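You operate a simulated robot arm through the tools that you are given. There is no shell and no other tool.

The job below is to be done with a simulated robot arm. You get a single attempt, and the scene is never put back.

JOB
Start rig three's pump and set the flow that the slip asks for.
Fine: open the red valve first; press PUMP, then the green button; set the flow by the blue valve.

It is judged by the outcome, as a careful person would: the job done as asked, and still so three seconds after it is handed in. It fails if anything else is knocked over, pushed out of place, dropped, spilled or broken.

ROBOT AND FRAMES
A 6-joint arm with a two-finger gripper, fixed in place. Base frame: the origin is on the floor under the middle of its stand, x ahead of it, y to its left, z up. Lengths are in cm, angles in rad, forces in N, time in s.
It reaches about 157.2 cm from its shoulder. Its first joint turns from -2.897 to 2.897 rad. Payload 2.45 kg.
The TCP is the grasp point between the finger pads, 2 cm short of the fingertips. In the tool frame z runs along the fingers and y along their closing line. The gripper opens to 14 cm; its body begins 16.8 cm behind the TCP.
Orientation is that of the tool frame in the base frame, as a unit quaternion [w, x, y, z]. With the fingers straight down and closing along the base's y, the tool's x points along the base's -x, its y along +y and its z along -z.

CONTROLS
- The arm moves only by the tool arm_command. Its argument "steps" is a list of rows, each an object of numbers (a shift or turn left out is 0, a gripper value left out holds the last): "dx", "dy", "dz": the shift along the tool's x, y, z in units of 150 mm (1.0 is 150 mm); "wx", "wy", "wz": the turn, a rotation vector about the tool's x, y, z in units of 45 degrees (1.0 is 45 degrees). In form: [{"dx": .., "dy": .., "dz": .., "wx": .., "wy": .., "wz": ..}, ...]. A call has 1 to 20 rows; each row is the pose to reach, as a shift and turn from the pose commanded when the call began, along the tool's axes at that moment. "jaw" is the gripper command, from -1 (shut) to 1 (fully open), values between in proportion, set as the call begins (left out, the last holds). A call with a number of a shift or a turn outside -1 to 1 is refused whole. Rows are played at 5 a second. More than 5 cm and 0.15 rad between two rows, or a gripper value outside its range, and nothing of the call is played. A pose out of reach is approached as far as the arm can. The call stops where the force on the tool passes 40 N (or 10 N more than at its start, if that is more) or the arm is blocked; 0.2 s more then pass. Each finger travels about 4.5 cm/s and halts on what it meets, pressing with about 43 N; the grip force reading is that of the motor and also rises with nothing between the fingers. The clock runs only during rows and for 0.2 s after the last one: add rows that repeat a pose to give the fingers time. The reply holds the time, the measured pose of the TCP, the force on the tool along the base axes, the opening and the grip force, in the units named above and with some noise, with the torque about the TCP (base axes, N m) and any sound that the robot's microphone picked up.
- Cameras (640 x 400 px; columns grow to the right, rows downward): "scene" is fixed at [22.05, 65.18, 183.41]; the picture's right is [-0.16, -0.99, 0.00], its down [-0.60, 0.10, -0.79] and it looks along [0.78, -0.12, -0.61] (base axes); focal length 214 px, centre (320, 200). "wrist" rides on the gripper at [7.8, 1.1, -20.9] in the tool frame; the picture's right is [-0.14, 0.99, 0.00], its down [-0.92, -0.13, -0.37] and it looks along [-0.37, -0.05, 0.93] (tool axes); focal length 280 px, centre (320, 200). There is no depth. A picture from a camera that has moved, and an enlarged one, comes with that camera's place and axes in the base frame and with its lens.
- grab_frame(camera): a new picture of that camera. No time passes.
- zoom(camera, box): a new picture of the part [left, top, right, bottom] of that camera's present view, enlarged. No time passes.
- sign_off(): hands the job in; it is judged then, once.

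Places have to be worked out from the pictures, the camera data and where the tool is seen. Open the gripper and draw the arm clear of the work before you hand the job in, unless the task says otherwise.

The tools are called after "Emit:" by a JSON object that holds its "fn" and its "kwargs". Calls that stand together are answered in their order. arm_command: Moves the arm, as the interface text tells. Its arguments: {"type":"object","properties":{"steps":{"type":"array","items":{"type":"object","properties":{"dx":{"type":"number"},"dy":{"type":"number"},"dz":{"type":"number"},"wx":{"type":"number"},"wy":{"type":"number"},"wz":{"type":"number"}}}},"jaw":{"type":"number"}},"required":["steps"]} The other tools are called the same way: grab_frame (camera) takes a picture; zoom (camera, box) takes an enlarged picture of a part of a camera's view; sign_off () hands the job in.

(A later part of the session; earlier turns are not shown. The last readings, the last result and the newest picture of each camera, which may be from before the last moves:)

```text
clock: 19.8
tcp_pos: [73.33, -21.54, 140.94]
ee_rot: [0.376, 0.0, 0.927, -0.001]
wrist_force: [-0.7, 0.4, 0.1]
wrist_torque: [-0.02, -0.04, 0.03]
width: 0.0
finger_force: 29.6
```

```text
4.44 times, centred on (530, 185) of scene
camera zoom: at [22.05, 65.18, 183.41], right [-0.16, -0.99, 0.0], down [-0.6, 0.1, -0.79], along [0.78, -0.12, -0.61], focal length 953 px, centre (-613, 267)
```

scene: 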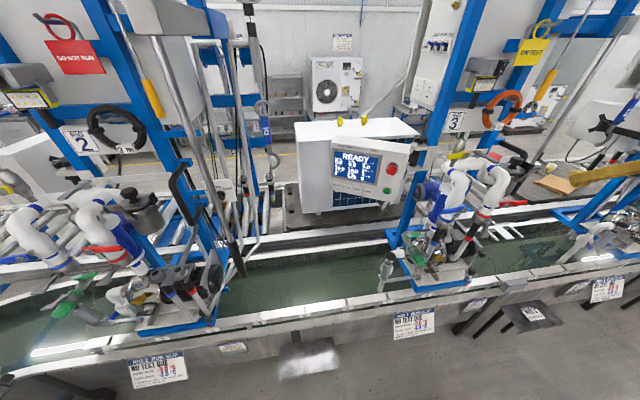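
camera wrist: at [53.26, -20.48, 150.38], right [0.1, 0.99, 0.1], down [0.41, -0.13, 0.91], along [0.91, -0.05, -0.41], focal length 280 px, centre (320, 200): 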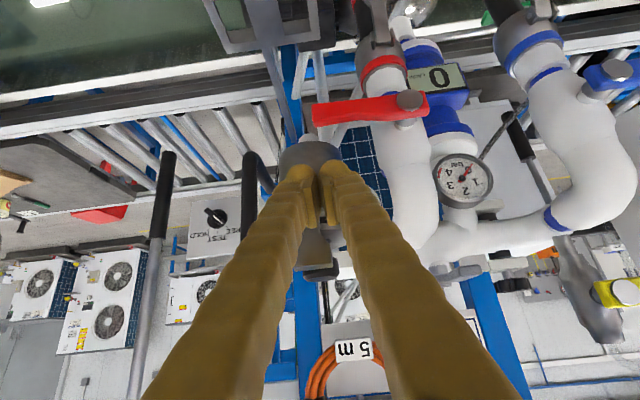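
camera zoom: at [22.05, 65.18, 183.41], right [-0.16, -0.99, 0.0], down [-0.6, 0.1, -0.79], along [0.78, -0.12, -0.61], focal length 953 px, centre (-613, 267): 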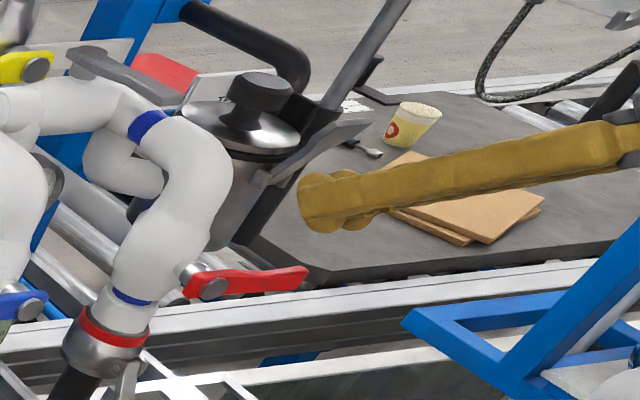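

The fingertips hover about 4 cm above the handle. I push straight down slowly to see whether the handle turns that way, watching the force.

Emit:
{"fn": "arm_command", "kwargs": {"steps": [{"dx": 0.047, "dz": 0.048}, {"dx": 0.093, "dz": 0.096}, {"dx": 0.14, "dz": 0.144}, {"dx": 0.163, "dz": 0.168}, {"dx": 0.186, "dz": 0.192}, {"dx": 0.209, "dz": 0.216}, {"dx": 0.232, "dz": 0.24}, {"dx": 0.232, "dz": 0.24}]}}

Emit:
{"fn": "grab_frame", "kwargs": {"camera": "wrist"}}

Emit:
{"fn": "zoom", "kwargs": {"camera": "scene", "box": [460, 140, 600, 230]}}

```text
clock: 21.3
tcp_pos: [73.37, -21.63, 136.95]
ee_rot: [0.38, 0.0, 0.925, -0.002]
wrist_force: [1.0, 1.1, 14.8]
wrist_torque: [0.2, -0.02, 0.0]
width: 0.0
finger_force: 29.7
stopped in row 7: the force on the tool passed its limit at 46 N (the readings are from after the stop); the commanded pose is now the measured one
```

```text
taken
camera wrist: at [53.26, -20.48, 146.21], right [0.1, 0.99, 0.09], down [0.4, -0.12, 0.91], along [0.91, -0.05, -0.4], focal length 280 px, centre (320, 200)
```

wrist: 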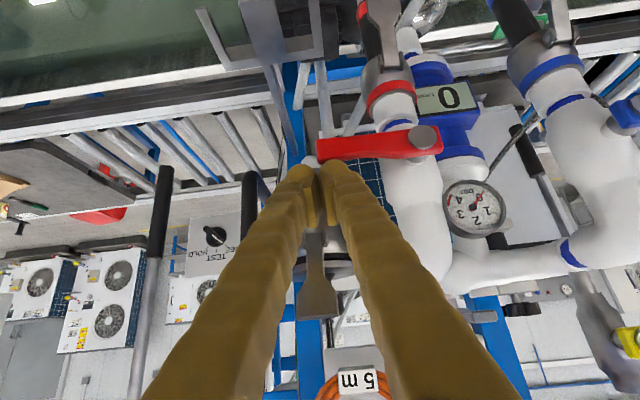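

```text
4.44 times, centred on (530, 185) of scene
camera zoom: at [22.05, 65.18, 183.41], right [-0.16, -0.99, 0.0], down [-0.6, 0.1, -0.79], along [0.78, -0.12, -0.61], focal length 953 px, centre (-613, 267)
```

zoom: 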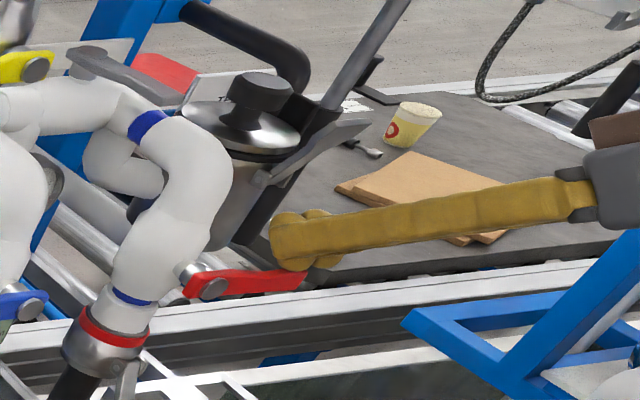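

The handle holds firm against a downward push of 46 N, so it must open the other way, with the tip going up. I back off, drop in front of the rig, and bring the fingertips in under the handle.

Emit:
{"fn": "arm_command", "kwargs": {"steps": [{"dx": -0.07, "dz": -0.071}, {"dx": 0.088, "dz": -0.227}, {"dx": 0.246, "dz": -0.384}, {"dx": 0.404, "dz": -0.54}, {"dx": 0.576, "dz": -0.366}, {"dx": 0.747, "dz": -0.193}, {"dx": 0.919, "dz": -0.019}, {"dx": 0.919, "dz": -0.019}]}}

Emit:
{"fn": "grab_frame", "kwargs": {"camera": "wrist"}}

Emit:
{"fn": "zoom", "kwargs": {"camera": "scene", "box": [460, 140, 640, 250]}}

```text
clock: 23.3
tcp_pos: [65.49, -22.77, 122.43]
ee_rot: [0.348, 0.007, 0.938, 0.016]
wrist_force: [0.8, 0.1, -0.3]
wrist_torque: [0.0, -0.02, 0.02]
width: 0.01
finger_force: 29.5
stopped in row 8: the arm was blocked; the commanded pose is now the measured one
```

```text
taken
camera wrist: at [46.01, -21.99, 133.05], right [0.11, 0.99, 0.12], down [0.46, -0.16, 0.88], along [0.88, -0.04, -0.47], focal length 280 px, centre (320, 200)
```

wrist: 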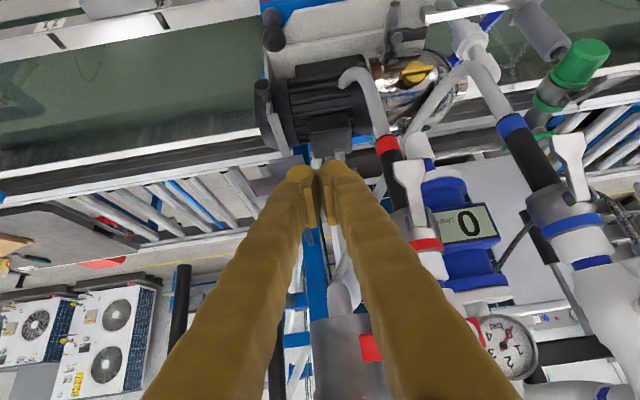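

```text
3.56 times, centred on (550, 195) of scene
camera zoom: at [22.05, 65.18, 183.41], right [-0.16, -0.99, 0.0], down [-0.6, 0.1, -0.79], along [0.78, -0.12, -0.61], focal length 763 px, centre (-498, 218)
```

zoom: 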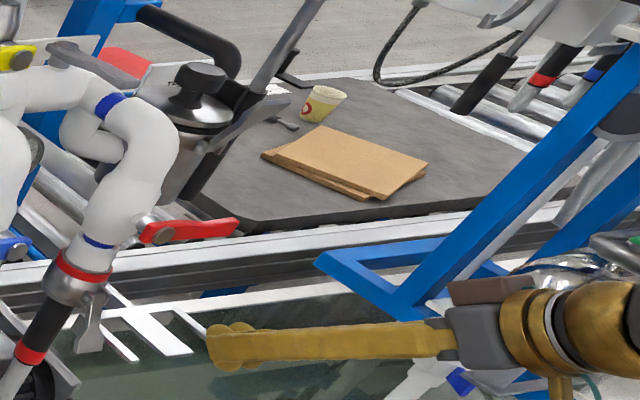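

The arm stopped, reported blocked, and sits lower than commanded. I look at the whole scene to see what happened before moving on.

Emit:
{"fn": "grab_frame", "kwargs": {"camera": "scene"}}

Emit:
{"fn": "zoom", "kwargs": {"camera": "scene", "box": [520, 180, 640, 400]}}

```text
taken
```

scene: 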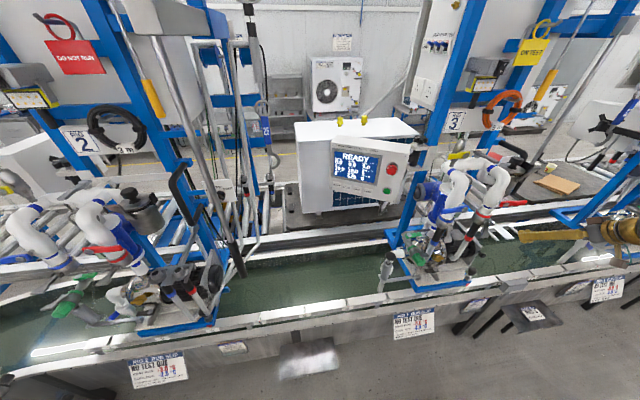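

```text
1.82 times, centred on (580, 290) of scene
camera zoom: at [22.05, 65.18, 183.41], right [-0.16, -0.99, 0.0], down [-0.6, 0.1, -0.79], along [0.78, -0.12, -0.61], focal length 390 px, centre (-153, 36)
```

zoom: 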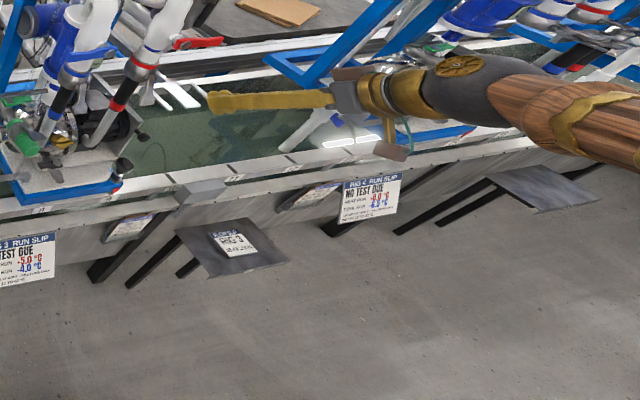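

The hands look clear of everything and force is near zero, so this seems to be the arm folding on itself when TCP x is small. I move outward to just under the handle, where the arm has more room.

Emit:
{"fn": "arm_command", "kwargs": {"steps": [{"dx": -0.126, "dy": 0.026, "dz": 0.02}, {"dx": -0.25, "dy": 0.052, "dz": 0.04}, {"dx": -0.38, "dy": 0.078, "dz": 0.06}, {"dx": -0.505, "dy": 0.104, "dz": 0.078}, {"dx": -0.505, "dy": 0.104, "dz": 0.078}]}}

Emit:
{"fn": "grab_frame", "kwargs": {"camera": "wrist"}}

Emit:
{"fn": "zoom", "kwargs": {"camera": "scene", "box": [460, 140, 640, 250]}}

```text
clock: 24.5
tcp_pos: [71.98, -21.27, 126.78]
ee_rot: [0.349, 0.006, 0.937, 0.014]
wrist_force: [0.1, -0.7, 0.2]
wrist_torque: [-0.02, 0.01, -0.01]
width: 0.03
finger_force: 29.5
```

```text
taken
camera wrist: at [52.37, -20.46, 137.45], right [0.1, 0.99, 0.12], down [0.45, -0.16, 0.88], along [0.88, -0.04, -0.46], focal length 280 px, centre (320, 200)
```

wrist: 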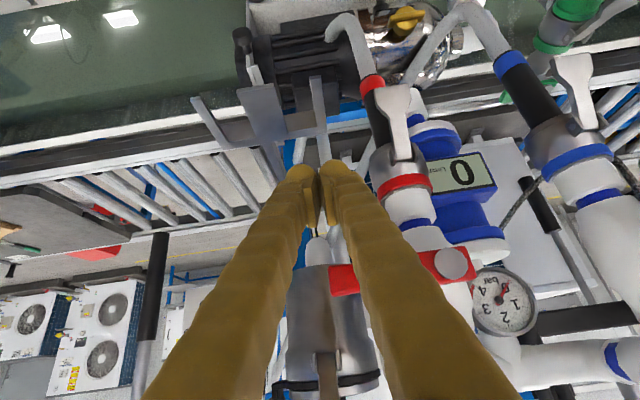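

```text
3.56 times, centred on (550, 195) of scene
camera zoom: at [22.05, 65.18, 183.41], right [-0.16, -0.99, 0.0], down [-0.6, 0.1, -0.79], along [0.78, -0.12, -0.61], focal length 763 px, centre (-498, 218)
```

zoom: 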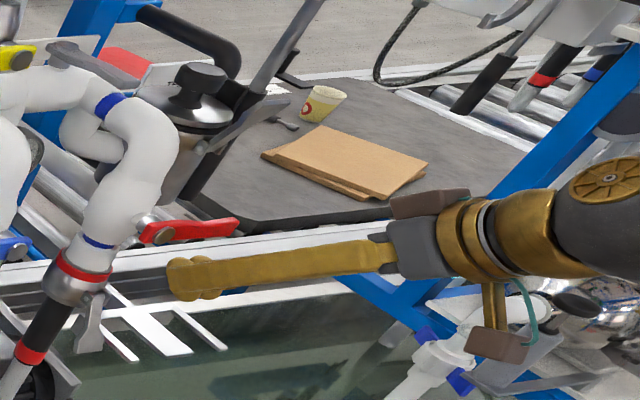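

I'm now under the red handle. I push up gently with small rows and watch for motion.

Emit:
{"fn": "arm_command", "kwargs": {"steps": [{"dx": -0.065, "dy": 0.003, "dz": -0.076}, {"dx": -0.13, "dy": 0.006, "dz": -0.152}, {"dx": -0.152, "dy": 0.007, "dz": -0.177}, {"dx": -0.174, "dy": 0.008, "dz": -0.203}, {"dx": -0.196, "dy": 0.009, "dz": -0.228}, {"dx": -0.226, "dy": 0.01, "dz": -0.263}, {"dx": -0.226, "dy": 0.01, "dz": -0.263}]}}

Emit:
{"fn": "grab_frame", "kwargs": {"camera": "wrist"}}

Emit:
{"fn": "zoom", "kwargs": {"camera": "scene", "box": [460, 140, 640, 250]}}

```text
clock: 26.1
tcp_pos: [71.89, -21.19, 132.12]
ee_rot: [0.35, 0.007, 0.937, 0.015]
wrist_force: [-3.3, 1.7, -5.4]
wrist_torque: [-0.18, -0.06, 0.11]
width: 0.04
finger_force: 29.4
```

```text
taken
camera wrist: at [52.29, -20.48, 142.63], right [0.1, 0.99, 0.12], down [0.45, -0.16, 0.88], along [0.88, -0.04, -0.46], focal length 280 px, centre (320, 200)
```

wrist: 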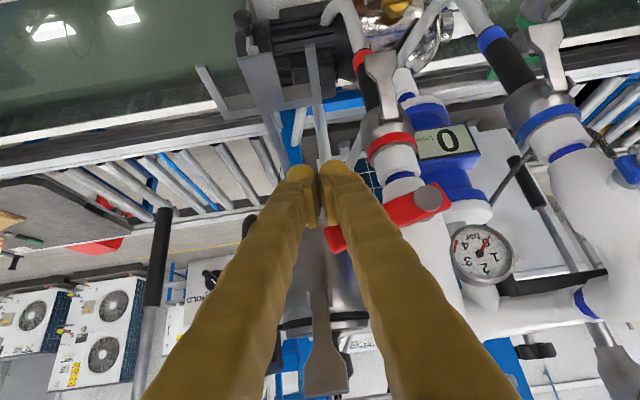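

```text
3.56 times, centred on (550, 195) of scene
camera zoom: at [22.05, 65.18, 183.41], right [-0.16, -0.99, 0.0], down [-0.6, 0.1, -0.79], along [0.78, -0.12, -0.61], focal length 763 px, centre (-498, 218)
```

zoom: 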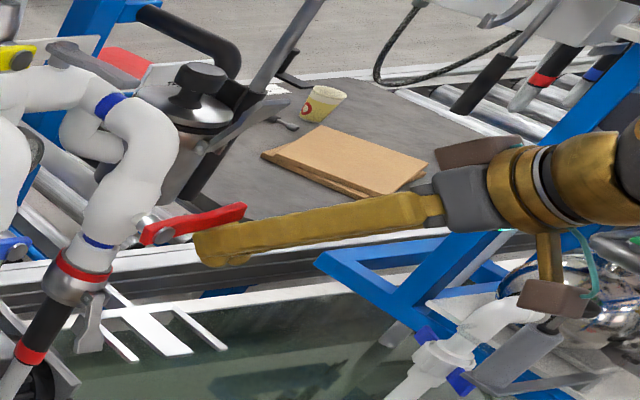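

The red handle turns freely upward at about 6 N and is already around 25° open. I continue along the arc.

Emit:
{"fn": "arm_command", "kwargs": {"steps": [{"dx": -0.0437, "dy": 0.002, "dz": -0.05}, {"dx": -0.0875, "dy": 0.0044, "dz": -0.1008}, {"dx": -0.14, "dy": 0.004, "dz": -0.161}, {"dx": -0.1926, "dy": 0.003, "dz": -0.2219}, {"dx": -0.2225, "dy": 0.0345, "dz": -0.2565}, {"dx": -0.2524, "dy": 0.0661, "dz": -0.2911}, {"dx": -0.2757, "dy": 0.1, "dz": -0.318}, {"dx": -0.2989, "dy": 0.1351, "dz": -0.345}, {"dx": -0.2989, "dy": 0.1351, "dz": -0.345}]}}

Emit:
{"fn": "grab_frame", "kwargs": {"camera": "wrist"}}

Emit:
{"fn": "zoom", "kwargs": {"camera": "scene", "box": [460, 140, 640, 250]}}

```text
clock: 28.1
tcp_pos: [71.81, -19.49, 138.87]
ee_rot: [0.35, 0.006, 0.937, 0.014]
wrist_force: [-1.4, -2.9, 0.5]
wrist_torque: [0.03, -0.01, -0.01]
width: 0.0
finger_force: 29.6
```

```text
taken
camera wrist: at [52.32, -18.61, 149.57], right [0.1, 0.99, 0.12], down [0.45, -0.16, 0.88], along [0.89, -0.04, -0.46], focal length 280 px, centre (320, 200)
```

wrist: 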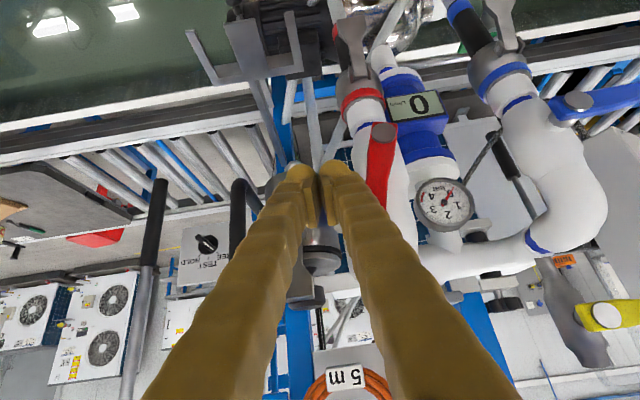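

```text
3.56 times, centred on (550, 195) of scene
camera zoom: at [22.05, 65.18, 183.41], right [-0.16, -0.99, 0.0], down [-0.6, 0.1, -0.79], along [0.78, -0.12, -0.61], focal length 763 px, centre (-498, 218)
```

zoom: 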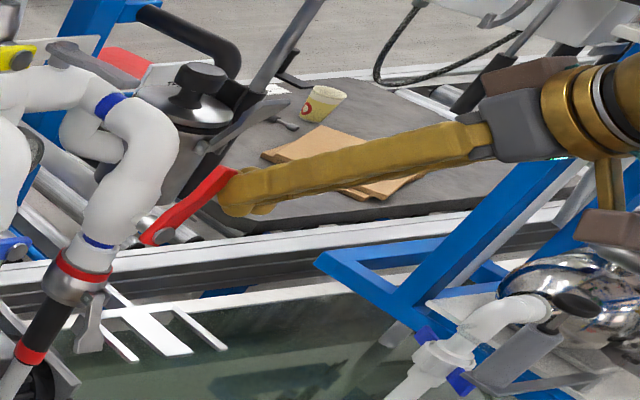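

It is about 70° open now. I push the last part sideways (+y) in small rows until it is parallel to the pipe or meets its stop.

Emit:
{"fn": "arm_command", "kwargs": {"steps": [{"dx": -0.017, "dy": 0.044, "dz": -0.019}, {"dx": -0.033, "dy": 0.0884, "dz": -0.0383}, {"dx": -0.047, "dy": 0.1325, "dz": -0.055}, {"dx": -0.0615, "dy": 0.1766, "dz": -0.0716}, {"dx": -0.065, "dy": 0.2, "dz": -0.0757}, {"dx": -0.065, "dy": 0.22, "dz": -0.0757}, {"dx": -0.065, "dy": 0.235, "dz": -0.0757}]}}

Emit:
{"fn": "grab_frame", "kwargs": {"camera": "wrist"}}

Emit:
{"fn": "zoom", "kwargs": {"camera": "scene", "box": [460, 140, 640, 250]}}

```text
clock: 29.7
tcp_pos: [71.93, -16.41, 140.57]
ee_rot: [0.35, 0.008, 0.937, 0.012]
wrist_force: [-0.6, -20.9, -1.2]
wrist_torque: [0.02, 0.02, -0.07]
width: 0.0
finger_force: 29.1
stopped in row 7: the force on the tool passed its limit at 44 N (the readings are from after the stop); the commanded pose is now the measured one
```

```text
taken
camera wrist: at [52.39, -15.55, 151.12], right [0.11, 0.99, 0.12], down [0.45, -0.15, 0.88], along [0.88, -0.04, -0.46], focal length 280 px, centre (320, 200)
```

wrist: 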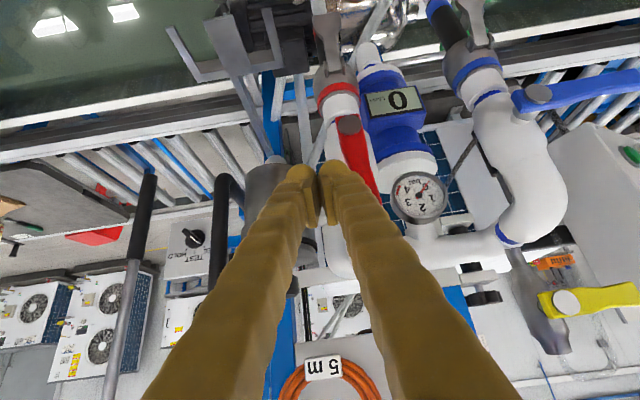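

```text
3.56 times, centred on (550, 195) of scene
camera zoom: at [22.05, 65.18, 183.41], right [-0.16, -0.99, 0.0], down [-0.6, 0.1, -0.79], along [0.78, -0.12, -0.61], focal length 763 px, centre (-498, 218)
```

zoom: 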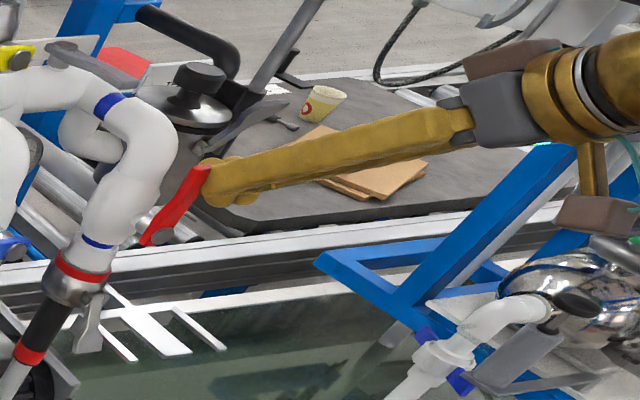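

The red handle is now in line with its pipe and hit its end stop, so the red valve is open. I back away along the tool axis, then head left toward the panel side, still in front of the rigs.

Emit:
{"fn": "arm_command", "kwargs": {"steps": [{"dy": -0.1}, {"dy": -0.13, "dz": -0.15}, {"dy": -0.13, "dz": -0.4}, {"dy": -0.13, "dz": -0.65}, {"dy": -0.13, "dz": -0.85}, {"dy": 0.1, "dz": -0.95}, {"dy": 0.4, "dz": -0.95}, {"dy": 0.7, "dz": -0.95}, {"dy": 1.0, "dz": -0.95}, {"dy": 1.0, "dz": -0.95}]}}

Emit:
{"fn": "zoom", "kwargs": {"camera": "scene", "box": [420, 130, 580, 230]}}

Emit:
{"fn": "grab_frame", "kwargs": {"camera": "wrist"}}

```text
clock: 31.9
tcp_pos: [62.52, -1.65, 152.04]
ee_rot: [0.35, 0.008, 0.937, 0.012]
wrist_force: [-0.4, 0.7, 0.6]
wrist_torque: [0.04, 0.0, -0.01]
width: 0.0
finger_force: 29.5
```

```text
4.00 times, centred on (500, 180) of scene
camera zoom: at [22.05, 65.18, 183.41], right [-0.16, -0.99, 0.0], down [-0.6, 0.1, -0.79], along [0.78, -0.12, -0.61], focal length 858 px, centre (-400, 280)
```

zoom: 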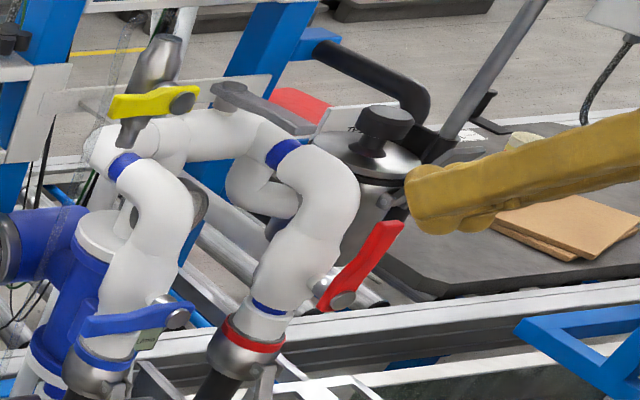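

```text
taken
camera wrist: at [42.99, -0.8, 162.64], right [0.11, 0.99, 0.12], down [0.45, -0.16, 0.88], along [0.88, -0.04, -0.46], focal length 280 px, centre (320, 200)
```

wrist: 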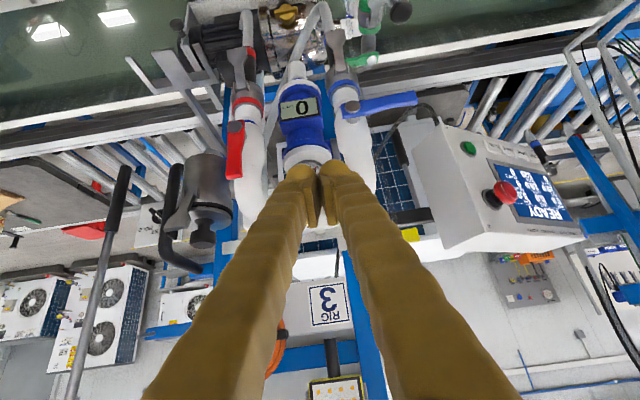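

Red stays open, and from here the whole panel is visible. I zoom to triangulate the keys and buttons precisely.

Emit:
{"fn": "zoom", "kwargs": {"camera": "wrist", "box": [420, 110, 600, 260]}}

Emit:
{"fn": "zoom", "kwargs": {"camera": "wrist", "box": [450, 120, 560, 190]}}

Emit:
{"fn": "zoom", "kwargs": {"camera": "wrist", "box": [540, 20, 720, 240]}}

```text
2.67 times, centred on (510, 185) of wrist
camera zoom: at [42.99, -0.8, 162.64], right [0.11, 0.99, 0.12], down [0.45, -0.16, 0.88], along [0.88, -0.04, -0.46], focal length 748 px, centre (-187, 240)
```

zoom: 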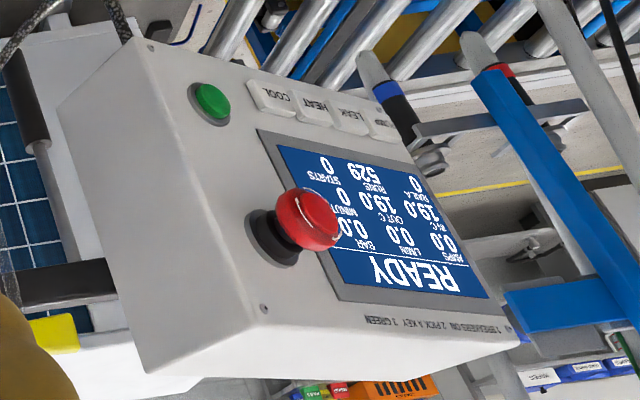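

```text
5.71 times, centred on (505, 155) of wrist
camera zoom: at [42.99, -0.8, 162.64], right [0.11, 0.99, 0.12], down [0.45, -0.16, 0.88], along [0.88, -0.04, -0.46], focal length 1602 px, centre (-737, 457)
```

zoom: 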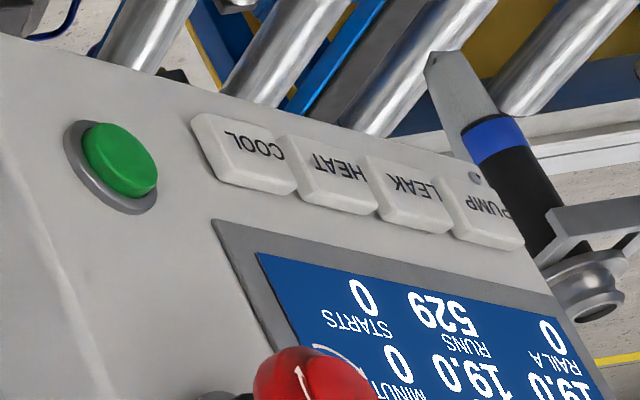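

```text
refused: 720 is not a number from 0 to 640
```

Keys are located: PUMP ≈ (100, 45.3, 130.6), LEAK 4.6 cm to its right, green ≈ (89.4, 26.6, 132.6). The panel is vertical and faces (-0.87, 0.49). I yaw the tool about 30° right, pitch it nearly level and move left to face the panel from a distance.

Emit:
{"fn": "arm_command", "kwargs": {"steps": [{"dx": -0.011, "dy": 0.16, "dz": -0.014, "wx": 0.072, "wy": -0.003, "wz": 0.083}, {"dx": -0.022, "dy": 0.33, "dz": -0.028, "wx": 0.143, "wy": -0.006, "wz": 0.165}, {"dx": -0.032, "dy": 0.49, "dz": -0.042, "wx": 0.215, "wy": -0.009, "wz": 0.248}, {"dx": -0.043, "dy": 0.66, "dz": -0.056, "wx": 0.287, "wy": -0.012, "wz": 0.331}, {"dx": -0.054, "dy": 0.82, "dz": -0.07, "wx": 0.358, "wy": -0.015, "wz": 0.413}, {"dx": -0.064, "dy": 0.985, "dz": -0.084, "wx": 0.43, "wy": -0.018, "wz": 0.496}, {"dx": -0.064, "dy": 0.985, "dz": -0.084, "wx": 0.43, "wy": -0.018, "wz": 0.496}], "jaw": -0.571}}

Emit:
{"fn": "arm_command", "kwargs": {"steps": [{"dy": 0.2, "wy": -0.13}, {"dy": 0.4, "wy": -0.26}, {"dy": 0.6, "wy": -0.39}, {"dy": 0.8, "wy": -0.52}, {"dy": 1.0, "wy": -0.647}, {"dy": 1.0, "wy": -0.647}]}}

Emit:
{"fn": "grab_frame", "kwargs": {"camera": "wrist"}}

Emit:
{"fn": "grab_frame", "kwargs": {"camera": "scene"}}

```text
clock: 33.5
tcp_pos: [62.5, 13.19, 153.9]
ee_rot: [0.341, 0.246, 0.904, -0.077]
wrist_force: [0.4, -0.7, 0.4]
wrist_torque: [0.03, 0.02, -0.02]
width: 3.04
finger_force: 0.0
```

```text
clock: 34.9
tcp_pos: [69.99, 26.25, 154.09]
ee_rot: [0.558, 0.218, 0.789, -0.136]
wrist_force: [0.8, 0.0, -0.1]
wrist_torque: [-0.02, 0.0, 0.05]
width: 3.01
finger_force: 0.1
```

```text
taken
camera wrist: at [51.14, 38.23, 153.79], right [0.53, 0.83, 0.16], down [-0.11, -0.12, 0.99], along [0.84, -0.54, 0.02], focal length 280 px, centre (320, 200)
```

wrist: 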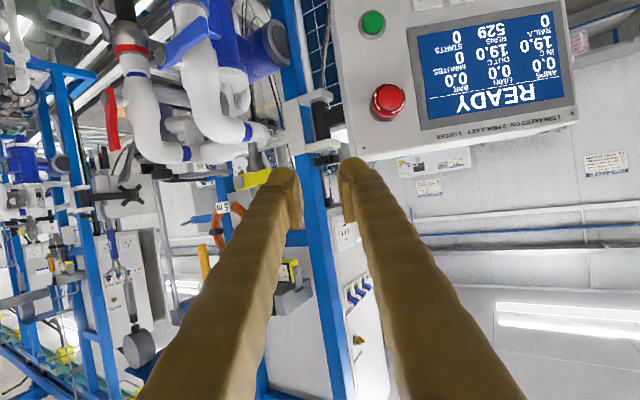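

```text
taken
```

scene: 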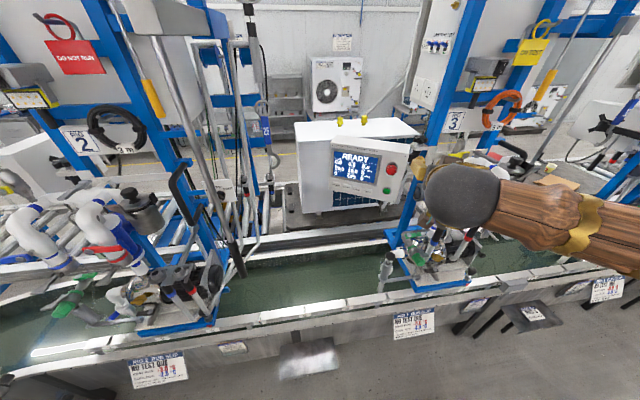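

The camera now faces the panel and the tool axes match the panel normal. I move along a straight line toward a stand-off point about 20 cm in front of PUMP, with a picture partway.

Emit:
{"fn": "arm_command", "kwargs": {"steps": [{"dx": 0.12, "dy": 0.19, "dz": 0.022}, {"dx": 0.24, "dy": 0.38, "dz": 0.044}, {"dx": 0.36, "dy": 0.57, "dz": 0.065}, {"dx": 0.464, "dy": 0.756, "dz": 0.087}, {"dx": 0.464, "dy": 0.756, "dz": 0.087}]}}

Emit:
{"fn": "arm_command", "kwargs": {"steps": [{"dx": 0.12, "dy": 0.19, "dz": 0.022}, {"dx": 0.24, "dy": 0.38, "dz": 0.044}, {"dx": 0.36, "dy": 0.57, "dz": 0.065}, {"dx": 0.464, "dy": 0.756, "dz": 0.087}, {"dx": 0.464, "dy": 0.756, "dz": 0.087}]}}

Emit:
{"fn": "grab_frame", "kwargs": {"camera": "wrist"}}

Emit:
{"fn": "grab_frame", "kwargs": {"camera": "scene"}}

```text
clock: 36.1
tcp_pos: [74.61, 36.83, 147.46]
ee_rot: [0.557, 0.218, 0.79, -0.135]
wrist_force: [0.1, 0.4, -0.2]
wrist_torque: [0.01, 0.01, 0.0]
width: 3.01
finger_force: 0.1
```

```text
clock: 37.3
tcp_pos: [79.33, 47.09, 140.85]
ee_rot: [0.557, 0.218, 0.79, -0.136]
wrist_force: [0.3, -0.1, -0.1]
wrist_torque: [0.01, -0.01, 0.01]
width: 3.02
finger_force: 0.2
```

```text
taken
camera wrist: at [60.52, 59.28, 140.47], right [0.53, 0.83, 0.16], down [-0.1, -0.12, 0.99], along [0.84, -0.54, 0.02], focal length 280 px, centre (320, 200)
```

wrist: 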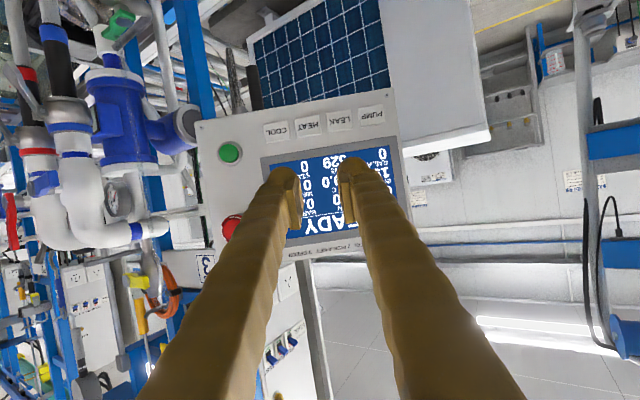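

```text
taken
```

scene: 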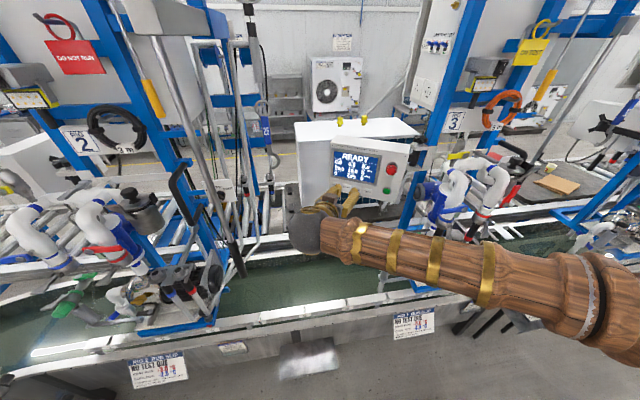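

PUMP re-triangulates to (100, 45.1, 130.8). I move to about 8 cm in front of it, with the finger nearer LEAK aimed at PUMP and the other finger clear off the panel's left edge.

Emit:
{"fn": "arm_command", "kwargs": {"steps": [{"dx": 0.109, "dy": 0.152, "dz": 0.163}, {"dx": 0.219, "dy": 0.305, "dz": 0.326}, {"dx": 0.328, "dy": 0.457, "dz": 0.489}, {"dx": 0.438, "dy": 0.61, "dz": 0.652}, {"dx": 0.547, "dy": 0.762, "dz": 0.815}, {"dx": 0.547, "dy": 0.762, "dz": 0.815}]}}

Emit:
{"fn": "grab_frame", "kwargs": {"camera": "wrist"}}

Emit:
{"fn": "zoom", "kwargs": {"camera": "scene", "box": [280, 120, 440, 240]}}

```text
clock: 38.7
tcp_pos: [92.71, 53.28, 129.33]
ee_rot: [0.557, 0.219, 0.789, -0.136]
wrist_force: [0.4, 0.0, -0.2]
wrist_torque: [0.0, -0.02, 0.03]
width: 3.02
finger_force: 0.1
```

```text
taken
camera wrist: at [73.93, 65.3, 129.09], right [0.53, 0.83, 0.16], down [-0.1, -0.12, 0.99], along [0.84, -0.54, 0.02], focal length 280 px, centre (320, 200)
```

wrist: 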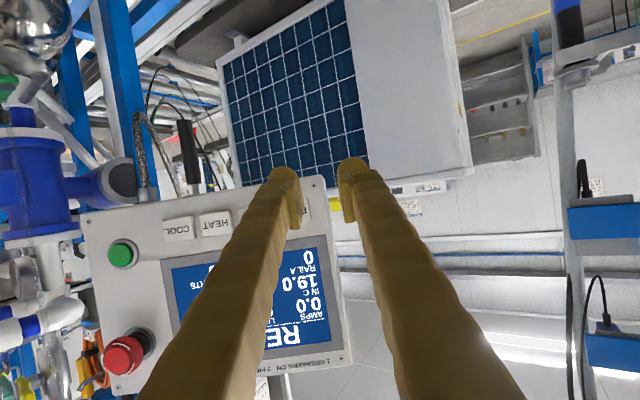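

```text
3.33 times, centred on (360, 180) of scene
camera zoom: at [22.05, 65.18, 183.41], right [-0.16, -0.99, 0.0], down [-0.6, 0.1, -0.79], along [0.78, -0.12, -0.61], focal length 715 px, centre (187, 267)
```

zoom: 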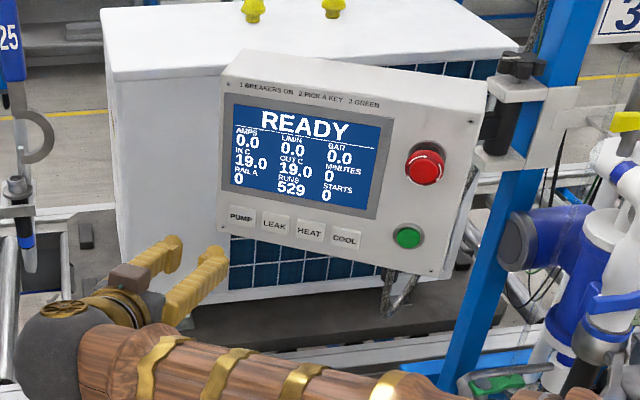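

The numbers line up: the finger tip will land about 0.6 cm outward of PUMP's centre. I advance along the panel normal to just short of contact.

Emit:
{"fn": "arm_command", "kwargs": {"steps": [{"dx": -0.045, "dz": 0.125}, {"dx": -0.0907, "dz": 0.2507}, {"dx": -0.125, "dz": 0.345}, {"dx": -0.147, "dz": 0.407}, {"dx": -0.147, "dz": 0.407}]}}

Emit:
{"fn": "zoom", "kwargs": {"camera": "scene", "box": [300, 140, 400, 215]}}

Emit:
{"fn": "zoom", "kwargs": {"camera": "wrist", "box": [220, 140, 400, 260]}}

```text
clock: 39.9
tcp_pos: [98.35, 50.09, 129.36]
ee_rot: [0.557, 0.218, 0.79, -0.135]
wrist_force: [-0.1, -0.2, 0.1]
wrist_torque: [0.0, -0.02, 0.02]
width: 3.03
finger_force: 0.0
```

```text
5.33 times, centred on (350, 178) of scene
camera zoom: at [22.05, 65.18, 183.41], right [-0.16, -0.99, 0.0], down [-0.6, 0.1, -0.79], along [0.78, -0.12, -0.61], focal length 1144 px, centre (160, 320)
```

zoom: 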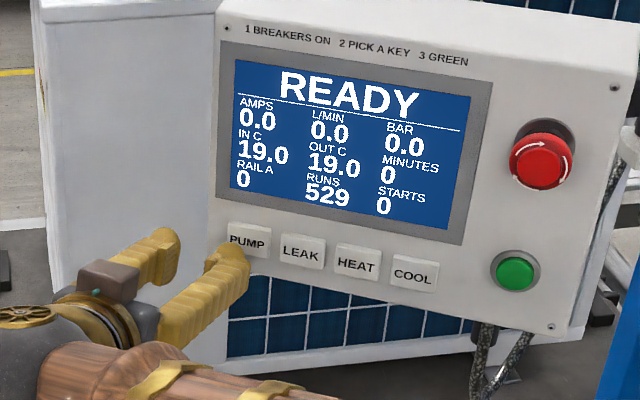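

```text
3.33 times, centred on (310, 200) of wrist
camera zoom: at [79.65, 62.17, 129.02], right [0.53, 0.83, 0.16], down [-0.1, -0.12, 0.99], along [0.84, -0.54, 0.02], focal length 935 px, centre (353, 200)
```

zoom: 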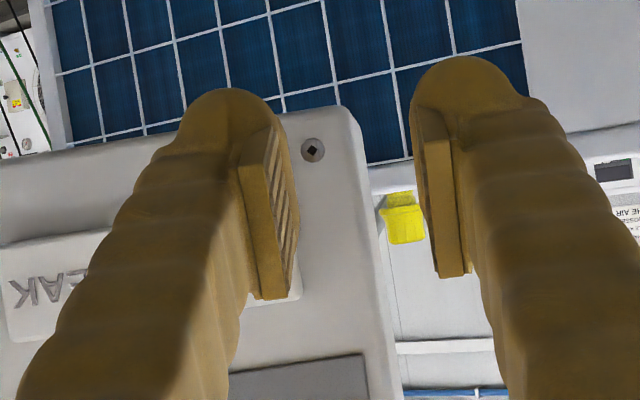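

The finger sits squarely in front of PUMP, well off LEAK. I press forward in small rows and watch the force.

Emit:
{"fn": "arm_command", "kwargs": {"steps": [{"dx": -0.0136, "dz": 0.0376}, {"dx": -0.0227, "dz": 0.0627}, {"dx": -0.0295, "dz": 0.0815}, {"dx": -0.034, "dz": 0.094}, {"dx": -0.034, "dz": 0.094}]}}

Emit:
{"fn": "zoom", "kwargs": {"camera": "scene", "box": [300, 140, 400, 215]}}

```text
clock: 41.1
tcp_pos: [99.72, 49.25, 129.38]
ee_rot: [0.557, 0.218, 0.79, -0.136]
wrist_force: [-2.2, 2.3, 0.8]
wrist_torque: [-0.01, -0.03, -0.07]
width: 2.9
finger_force: 0.1
heard: click
```

```text
5.33 times, centred on (350, 178) of scene
camera zoom: at [22.05, 65.18, 183.41], right [-0.16, -0.99, 0.0], down [-0.6, 0.1, -0.79], along [0.78, -0.12, -0.61], focal length 1144 px, centre (160, 320)
```

zoom: 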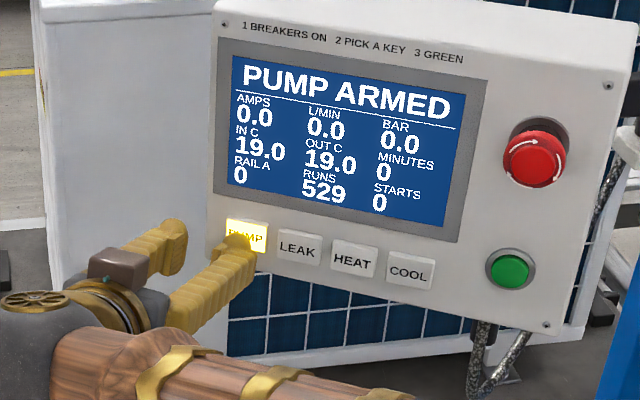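

"PUMP ARMED" and the key is lit. The panel seems to flex slightly on its bracket, so I retract gently along the same line and check it.

Emit:
{"fn": "arm_command", "kwargs": {"steps": [{"dx": 0.0227, "dz": -0.0627}, {"dx": 0.068, "dz": -0.188}, {"dx": 0.136, "dz": -0.376}, {"dx": 0.2, "dz": -0.564}, {"dx": 0.2, "dz": -0.564}]}}

Emit:
{"fn": "zoom", "kwargs": {"camera": "scene", "box": [300, 140, 400, 215]}}

Emit:
{"fn": "grab_frame", "kwargs": {"camera": "wrist"}}

```text
clock: 42.3
tcp_pos: [92.02, 53.75, 129.44]
ee_rot: [0.557, 0.218, 0.79, -0.136]
wrist_force: [0.5, -0.5, 0.5]
wrist_torque: [0.02, 0.0, -0.02]
width: 3.02
finger_force: 0.2
```

```text
5.33 times, centred on (350, 178) of scene
camera zoom: at [22.05, 65.18, 183.41], right [-0.16, -0.99, 0.0], down [-0.6, 0.1, -0.79], along [0.78, -0.12, -0.61], focal length 1144 px, centre (160, 320)
```

zoom: 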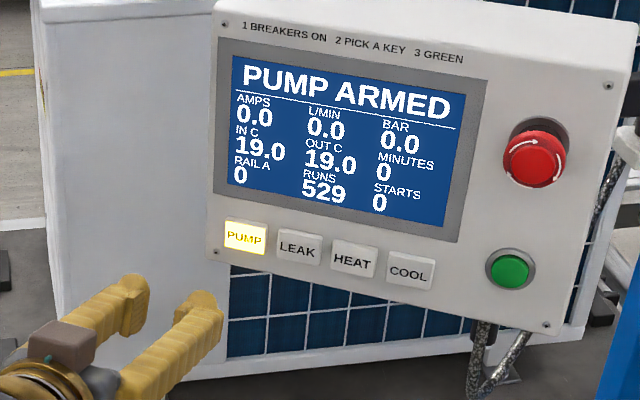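

```text
taken
camera wrist: at [73.19, 65.75, 129.2], right [0.53, 0.83, 0.16], down [-0.1, -0.12, 0.99], along [0.84, -0.54, 0.02], focal length 280 px, centre (320, 200)
```

wrist: 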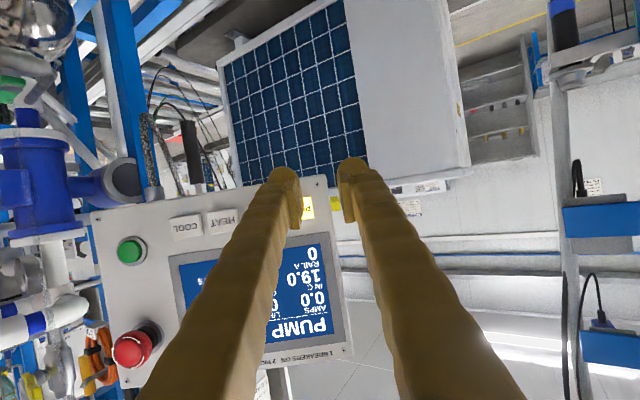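

The panel has swung a tiny amount on its bracket, so I'll press green with much finer steps and stop at the click. I zoom to re-measure the green button.

Emit:
{"fn": "zoom", "kwargs": {"camera": "wrist", "box": [80, 180, 240, 380]}}

Emit:
{"fn": "zoom", "kwargs": {"camera": "scene", "box": [350, 150, 430, 210]}}

```text
2.00 times, centred on (160, 280) of wrist
camera zoom: at [73.19, 65.75, 129.2], right [0.53, 0.83, 0.16], down [-0.1, -0.12, 0.99], along [0.84, -0.54, 0.02], focal length 561 px, centre (640, 40)
```

zoom: 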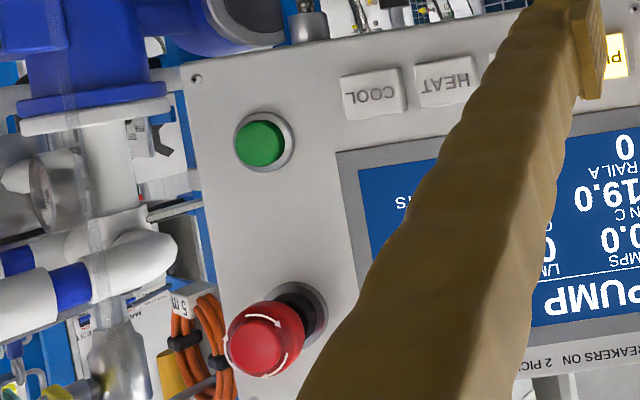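

```text
6.67 times, centred on (390, 180) of scene
camera zoom: at [22.05, 65.18, 183.41], right [-0.16, -0.99, 0.0], down [-0.6, 0.1, -0.79], along [0.78, -0.12, -0.61], focal length 1430 px, centre (-147, 333)
```

zoom: 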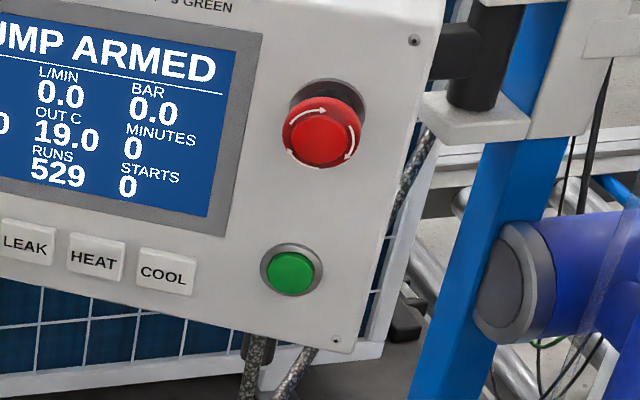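

Green is at about (89, 27.3, 132.8). I close the fingers and slide parallel to the panel, about 8 cm off it, to face the green button with the left finger.

Emit:
{"fn": "arm_command", "kwargs": {"steps": [{"dx": -0.025, "dy": -0.215, "dz": -0.005}, {"dx": -0.05, "dy": -0.43, "dz": -0.01}, {"dx": -0.075, "dy": -0.645, "dz": -0.015}, {"dx": -0.1, "dy": -0.858, "dz": -0.02}, {"dx": -0.1, "dy": -0.858, "dz": -0.02}], "jaw": -1}}

Emit:
{"fn": "arm_command", "kwargs": {"steps": [{"dx": -0.025, "dy": -0.215, "dz": -0.005}, {"dx": -0.05, "dy": -0.43, "dz": -0.01}, {"dx": -0.075, "dy": -0.645, "dz": -0.015}, {"dx": -0.1, "dy": -0.858, "dz": -0.02}, {"dx": -0.1, "dy": -0.858, "dz": -0.02}]}}

Emit:
{"fn": "grab_frame", "kwargs": {"camera": "wrist"}}

Emit:
{"fn": "zoom", "kwargs": {"camera": "scene", "box": [320, 140, 440, 225]}}

```text
clock: 43.5
tcp_pos: [85.68, 42.36, 130.45]
ee_rot: [0.558, 0.218, 0.789, -0.135]
wrist_force: [0.8, 0.5, 0.0]
wrist_torque: [0.0, 0.0, 0.0]
width: 0.02
finger_force: 30.1
```

```text
clock: 44.7
tcp_pos: [79.67, 31.2, 131.71]
ee_rot: [0.558, 0.218, 0.79, -0.135]
wrist_force: [0.1, 0.6, 0.1]
wrist_torque: [-0.01, 0.02, 0.01]
width: 0.01
finger_force: 30.1
```

```text
taken
camera wrist: at [60.85, 43.1, 131.46], right [0.53, 0.83, 0.16], down [-0.1, -0.12, 0.99], along [0.84, -0.54, 0.02], focal length 280 px, centre (320, 200)
```

wrist: 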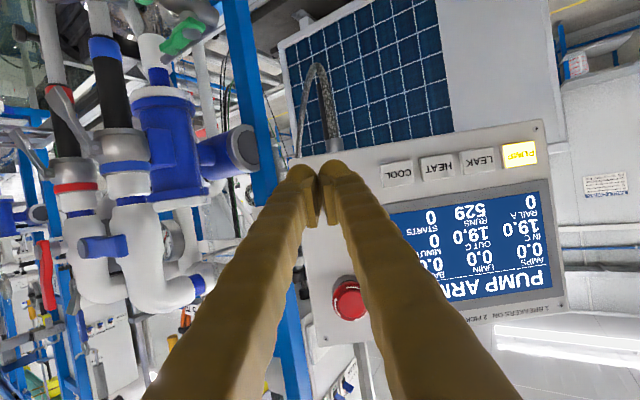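

```text
4.71 times, centred on (380, 182) of scene
camera zoom: at [22.05, 65.18, 183.41], right [-0.16, -0.99, 0.0], down [-0.6, 0.1, -0.79], along [0.78, -0.12, -0.61], focal length 1009 px, centre (38, 282)
```

zoom: 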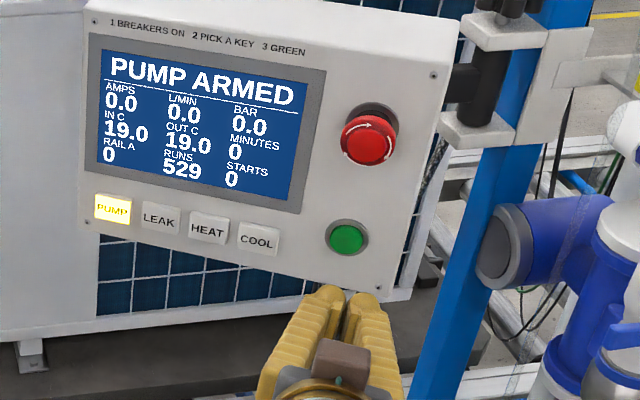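

Green should be directly ahead of the right-hand finger in the image, about 7.7 cm from contact. I advance to roughly 1 cm short.

Emit:
{"fn": "arm_command", "kwargs": {"steps": [{"dx": -0.05, "dz": 0.138}, {"dx": -0.1, "dz": 0.276}, {"dx": -0.136, "dz": 0.376}, {"dx": -0.152, "dz": 0.42}, {"dx": -0.152, "dz": 0.42}]}}

Emit:
{"fn": "zoom", "kwargs": {"camera": "wrist", "box": [220, 120, 440, 260]}}

Emit:
{"fn": "zoom", "kwargs": {"camera": "scene", "box": [350, 150, 430, 210]}}

```text
clock: 45.9
tcp_pos: [85.52, 27.95, 131.78]
ee_rot: [0.557, 0.218, 0.79, -0.136]
wrist_force: [0.3, -0.4, -0.2]
wrist_torque: [0.04, 0.01, 0.01]
width: 0.0
finger_force: 29.1
```

```text
2.86 times, centred on (330, 190) of wrist
camera zoom: at [66.7, 39.87, 131.46], right [0.53, 0.83, 0.16], down [-0.1, -0.12, 0.99], along [0.84, -0.54, 0.02], focal length 801 px, centre (291, 229)
```

zoom: 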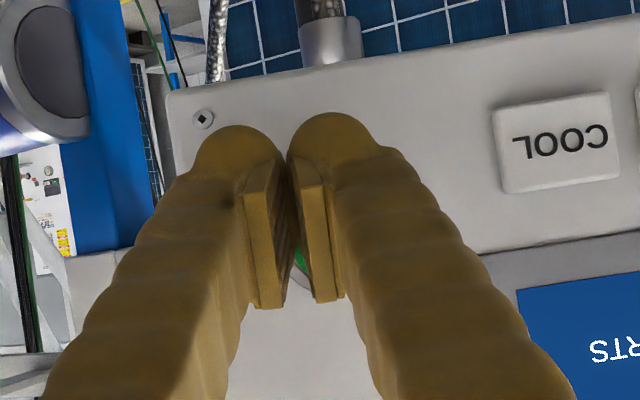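

```text
6.67 times, centred on (390, 180) of scene
camera zoom: at [22.05, 65.18, 183.41], right [-0.16, -0.99, 0.0], down [-0.6, 0.1, -0.79], along [0.78, -0.12, -0.61], focal length 1430 px, centre (-147, 333)
```

zoom: 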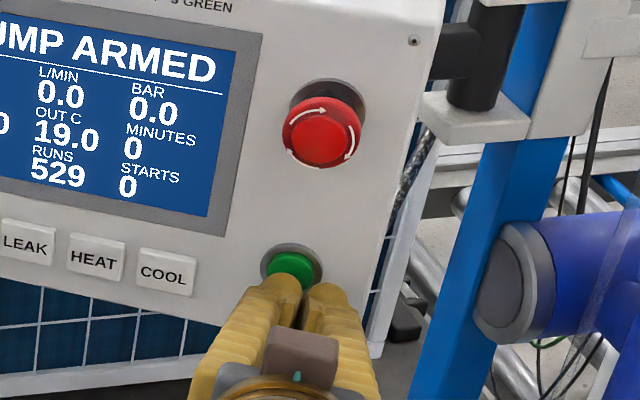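

The finger covers the lower half of the green button. I creep in with fine steps, listening for the click.

Emit:
{"fn": "arm_command", "kwargs": {"steps": [{"dx": -0.0068, "dz": 0.0188}, {"dx": -0.0136, "dz": 0.0376}, {"dx": -0.0181, "dz": 0.05}]}}

```text
clock: 46.7
tcp_pos: [86.21, 27.37, 131.71]
ee_rot: [0.557, 0.219, 0.789, -0.136]
wrist_force: [0.2, 0.3, -0.4]
wrist_torque: [0.01, 0.02, -0.01]
width: 0.0
finger_force: 29.3
```

No contact yet, so I creep on another few millimetres.

Emit:
{"fn": "arm_command", "kwargs": {"steps": [{"dx": -0.0045, "dz": 0.0125}, {"dx": -0.009, "dz": 0.025}]}}

```text
clock: 47.3
tcp_pos: [86.52, 27.26, 131.52]
ee_rot: [0.557, 0.218, 0.79, -0.136]
wrist_force: [-1.9, 2.7, -0.4]
wrist_torque: [-0.01, -0.02, 0.0]
width: 0.02
finger_force: 29.1
```

Light contact of about 3 N, but no click yet. I advance another 2 mm.

Emit:
{"fn": "arm_command", "kwargs": {"steps": [{"dx": -0.0045, "dz": 0.0125}, {"dx": -0.0045, "dz": 0.0125}]}}

Emit:
{"fn": "zoom", "kwargs": {"camera": "scene", "box": [320, 140, 440, 225]}}

```text
clock: 47.9
tcp_pos: [86.56, 27.12, 131.61]
ee_rot: [0.557, 0.219, 0.789, -0.136]
wrist_force: [-2.5, 2.1, 0.7]
wrist_torque: [-0.04, -0.06, 0.08]
width: 0.01
finger_force: 29.3
heard: click
```

```text
4.71 times, centred on (380, 182) of scene
camera zoom: at [22.05, 65.18, 183.41], right [-0.16, -0.99, 0.0], down [-0.6, 0.1, -0.79], along [0.78, -0.12, -0.61], focal length 1009 px, centre (38, 282)
```

zoom: 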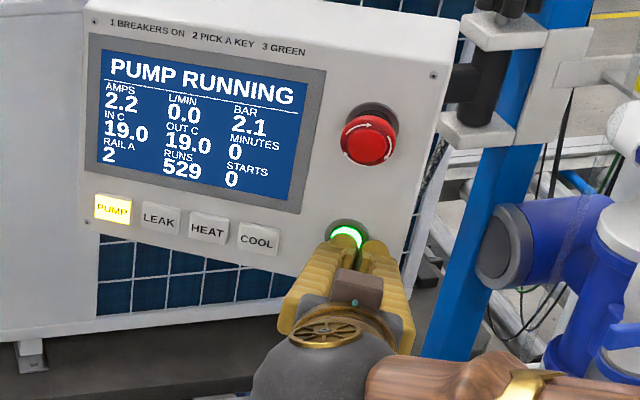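

"PUMP RUNNING", 2.1 bar, 0.0 L/min. I retract from the button along the same line.

Emit:
{"fn": "arm_command", "kwargs": {"steps": [{"dx": 0.0227, "dz": -0.0627}, {"dx": 0.0907, "dz": -0.2507}, {"dx": 0.181, "dz": -0.501}, {"dx": 0.272, "dz": -0.752}, {"dx": 0.272, "dz": -0.752}]}}

Emit:
{"fn": "grab_frame", "kwargs": {"camera": "wrist"}}

Emit:
{"fn": "zoom", "kwargs": {"camera": "scene", "box": [300, 130, 480, 240]}}

```text
clock: 49.1
tcp_pos: [76.12, 33.08, 131.58]
ee_rot: [0.558, 0.218, 0.789, -0.135]
wrist_force: [-0.7, 0.8, -0.6]
wrist_torque: [0.05, 0.05, 0.02]
width: 0.0
finger_force: 29.0
```

```text
taken
camera wrist: at [57.38, 45.2, 131.29], right [0.53, 0.83, 0.16], down [-0.1, -0.12, 0.99], along [0.84, -0.54, 0.02], focal length 280 px, centre (320, 200)
```

wrist: 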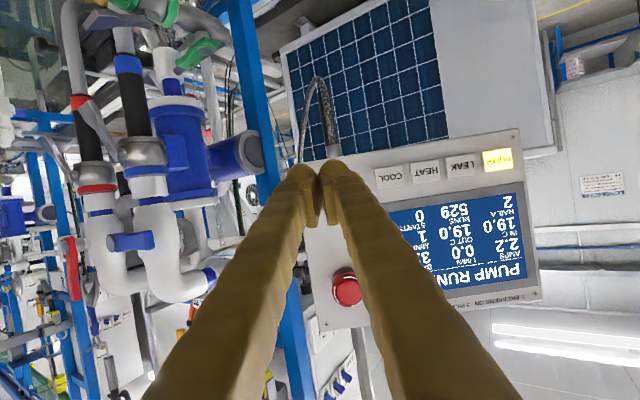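

```text
3.56 times, centred on (390, 185) of scene
camera zoom: at [22.05, 65.18, 183.41], right [-0.16, -0.99, 0.0], down [-0.6, 0.1, -0.79], along [0.78, -0.12, -0.61], focal length 763 px, centre (71, 253)
```

zoom: 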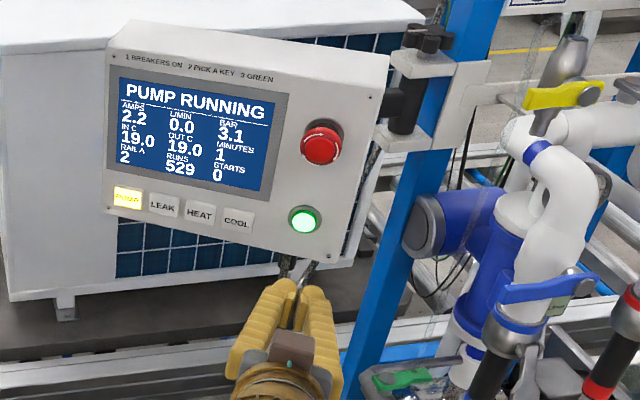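

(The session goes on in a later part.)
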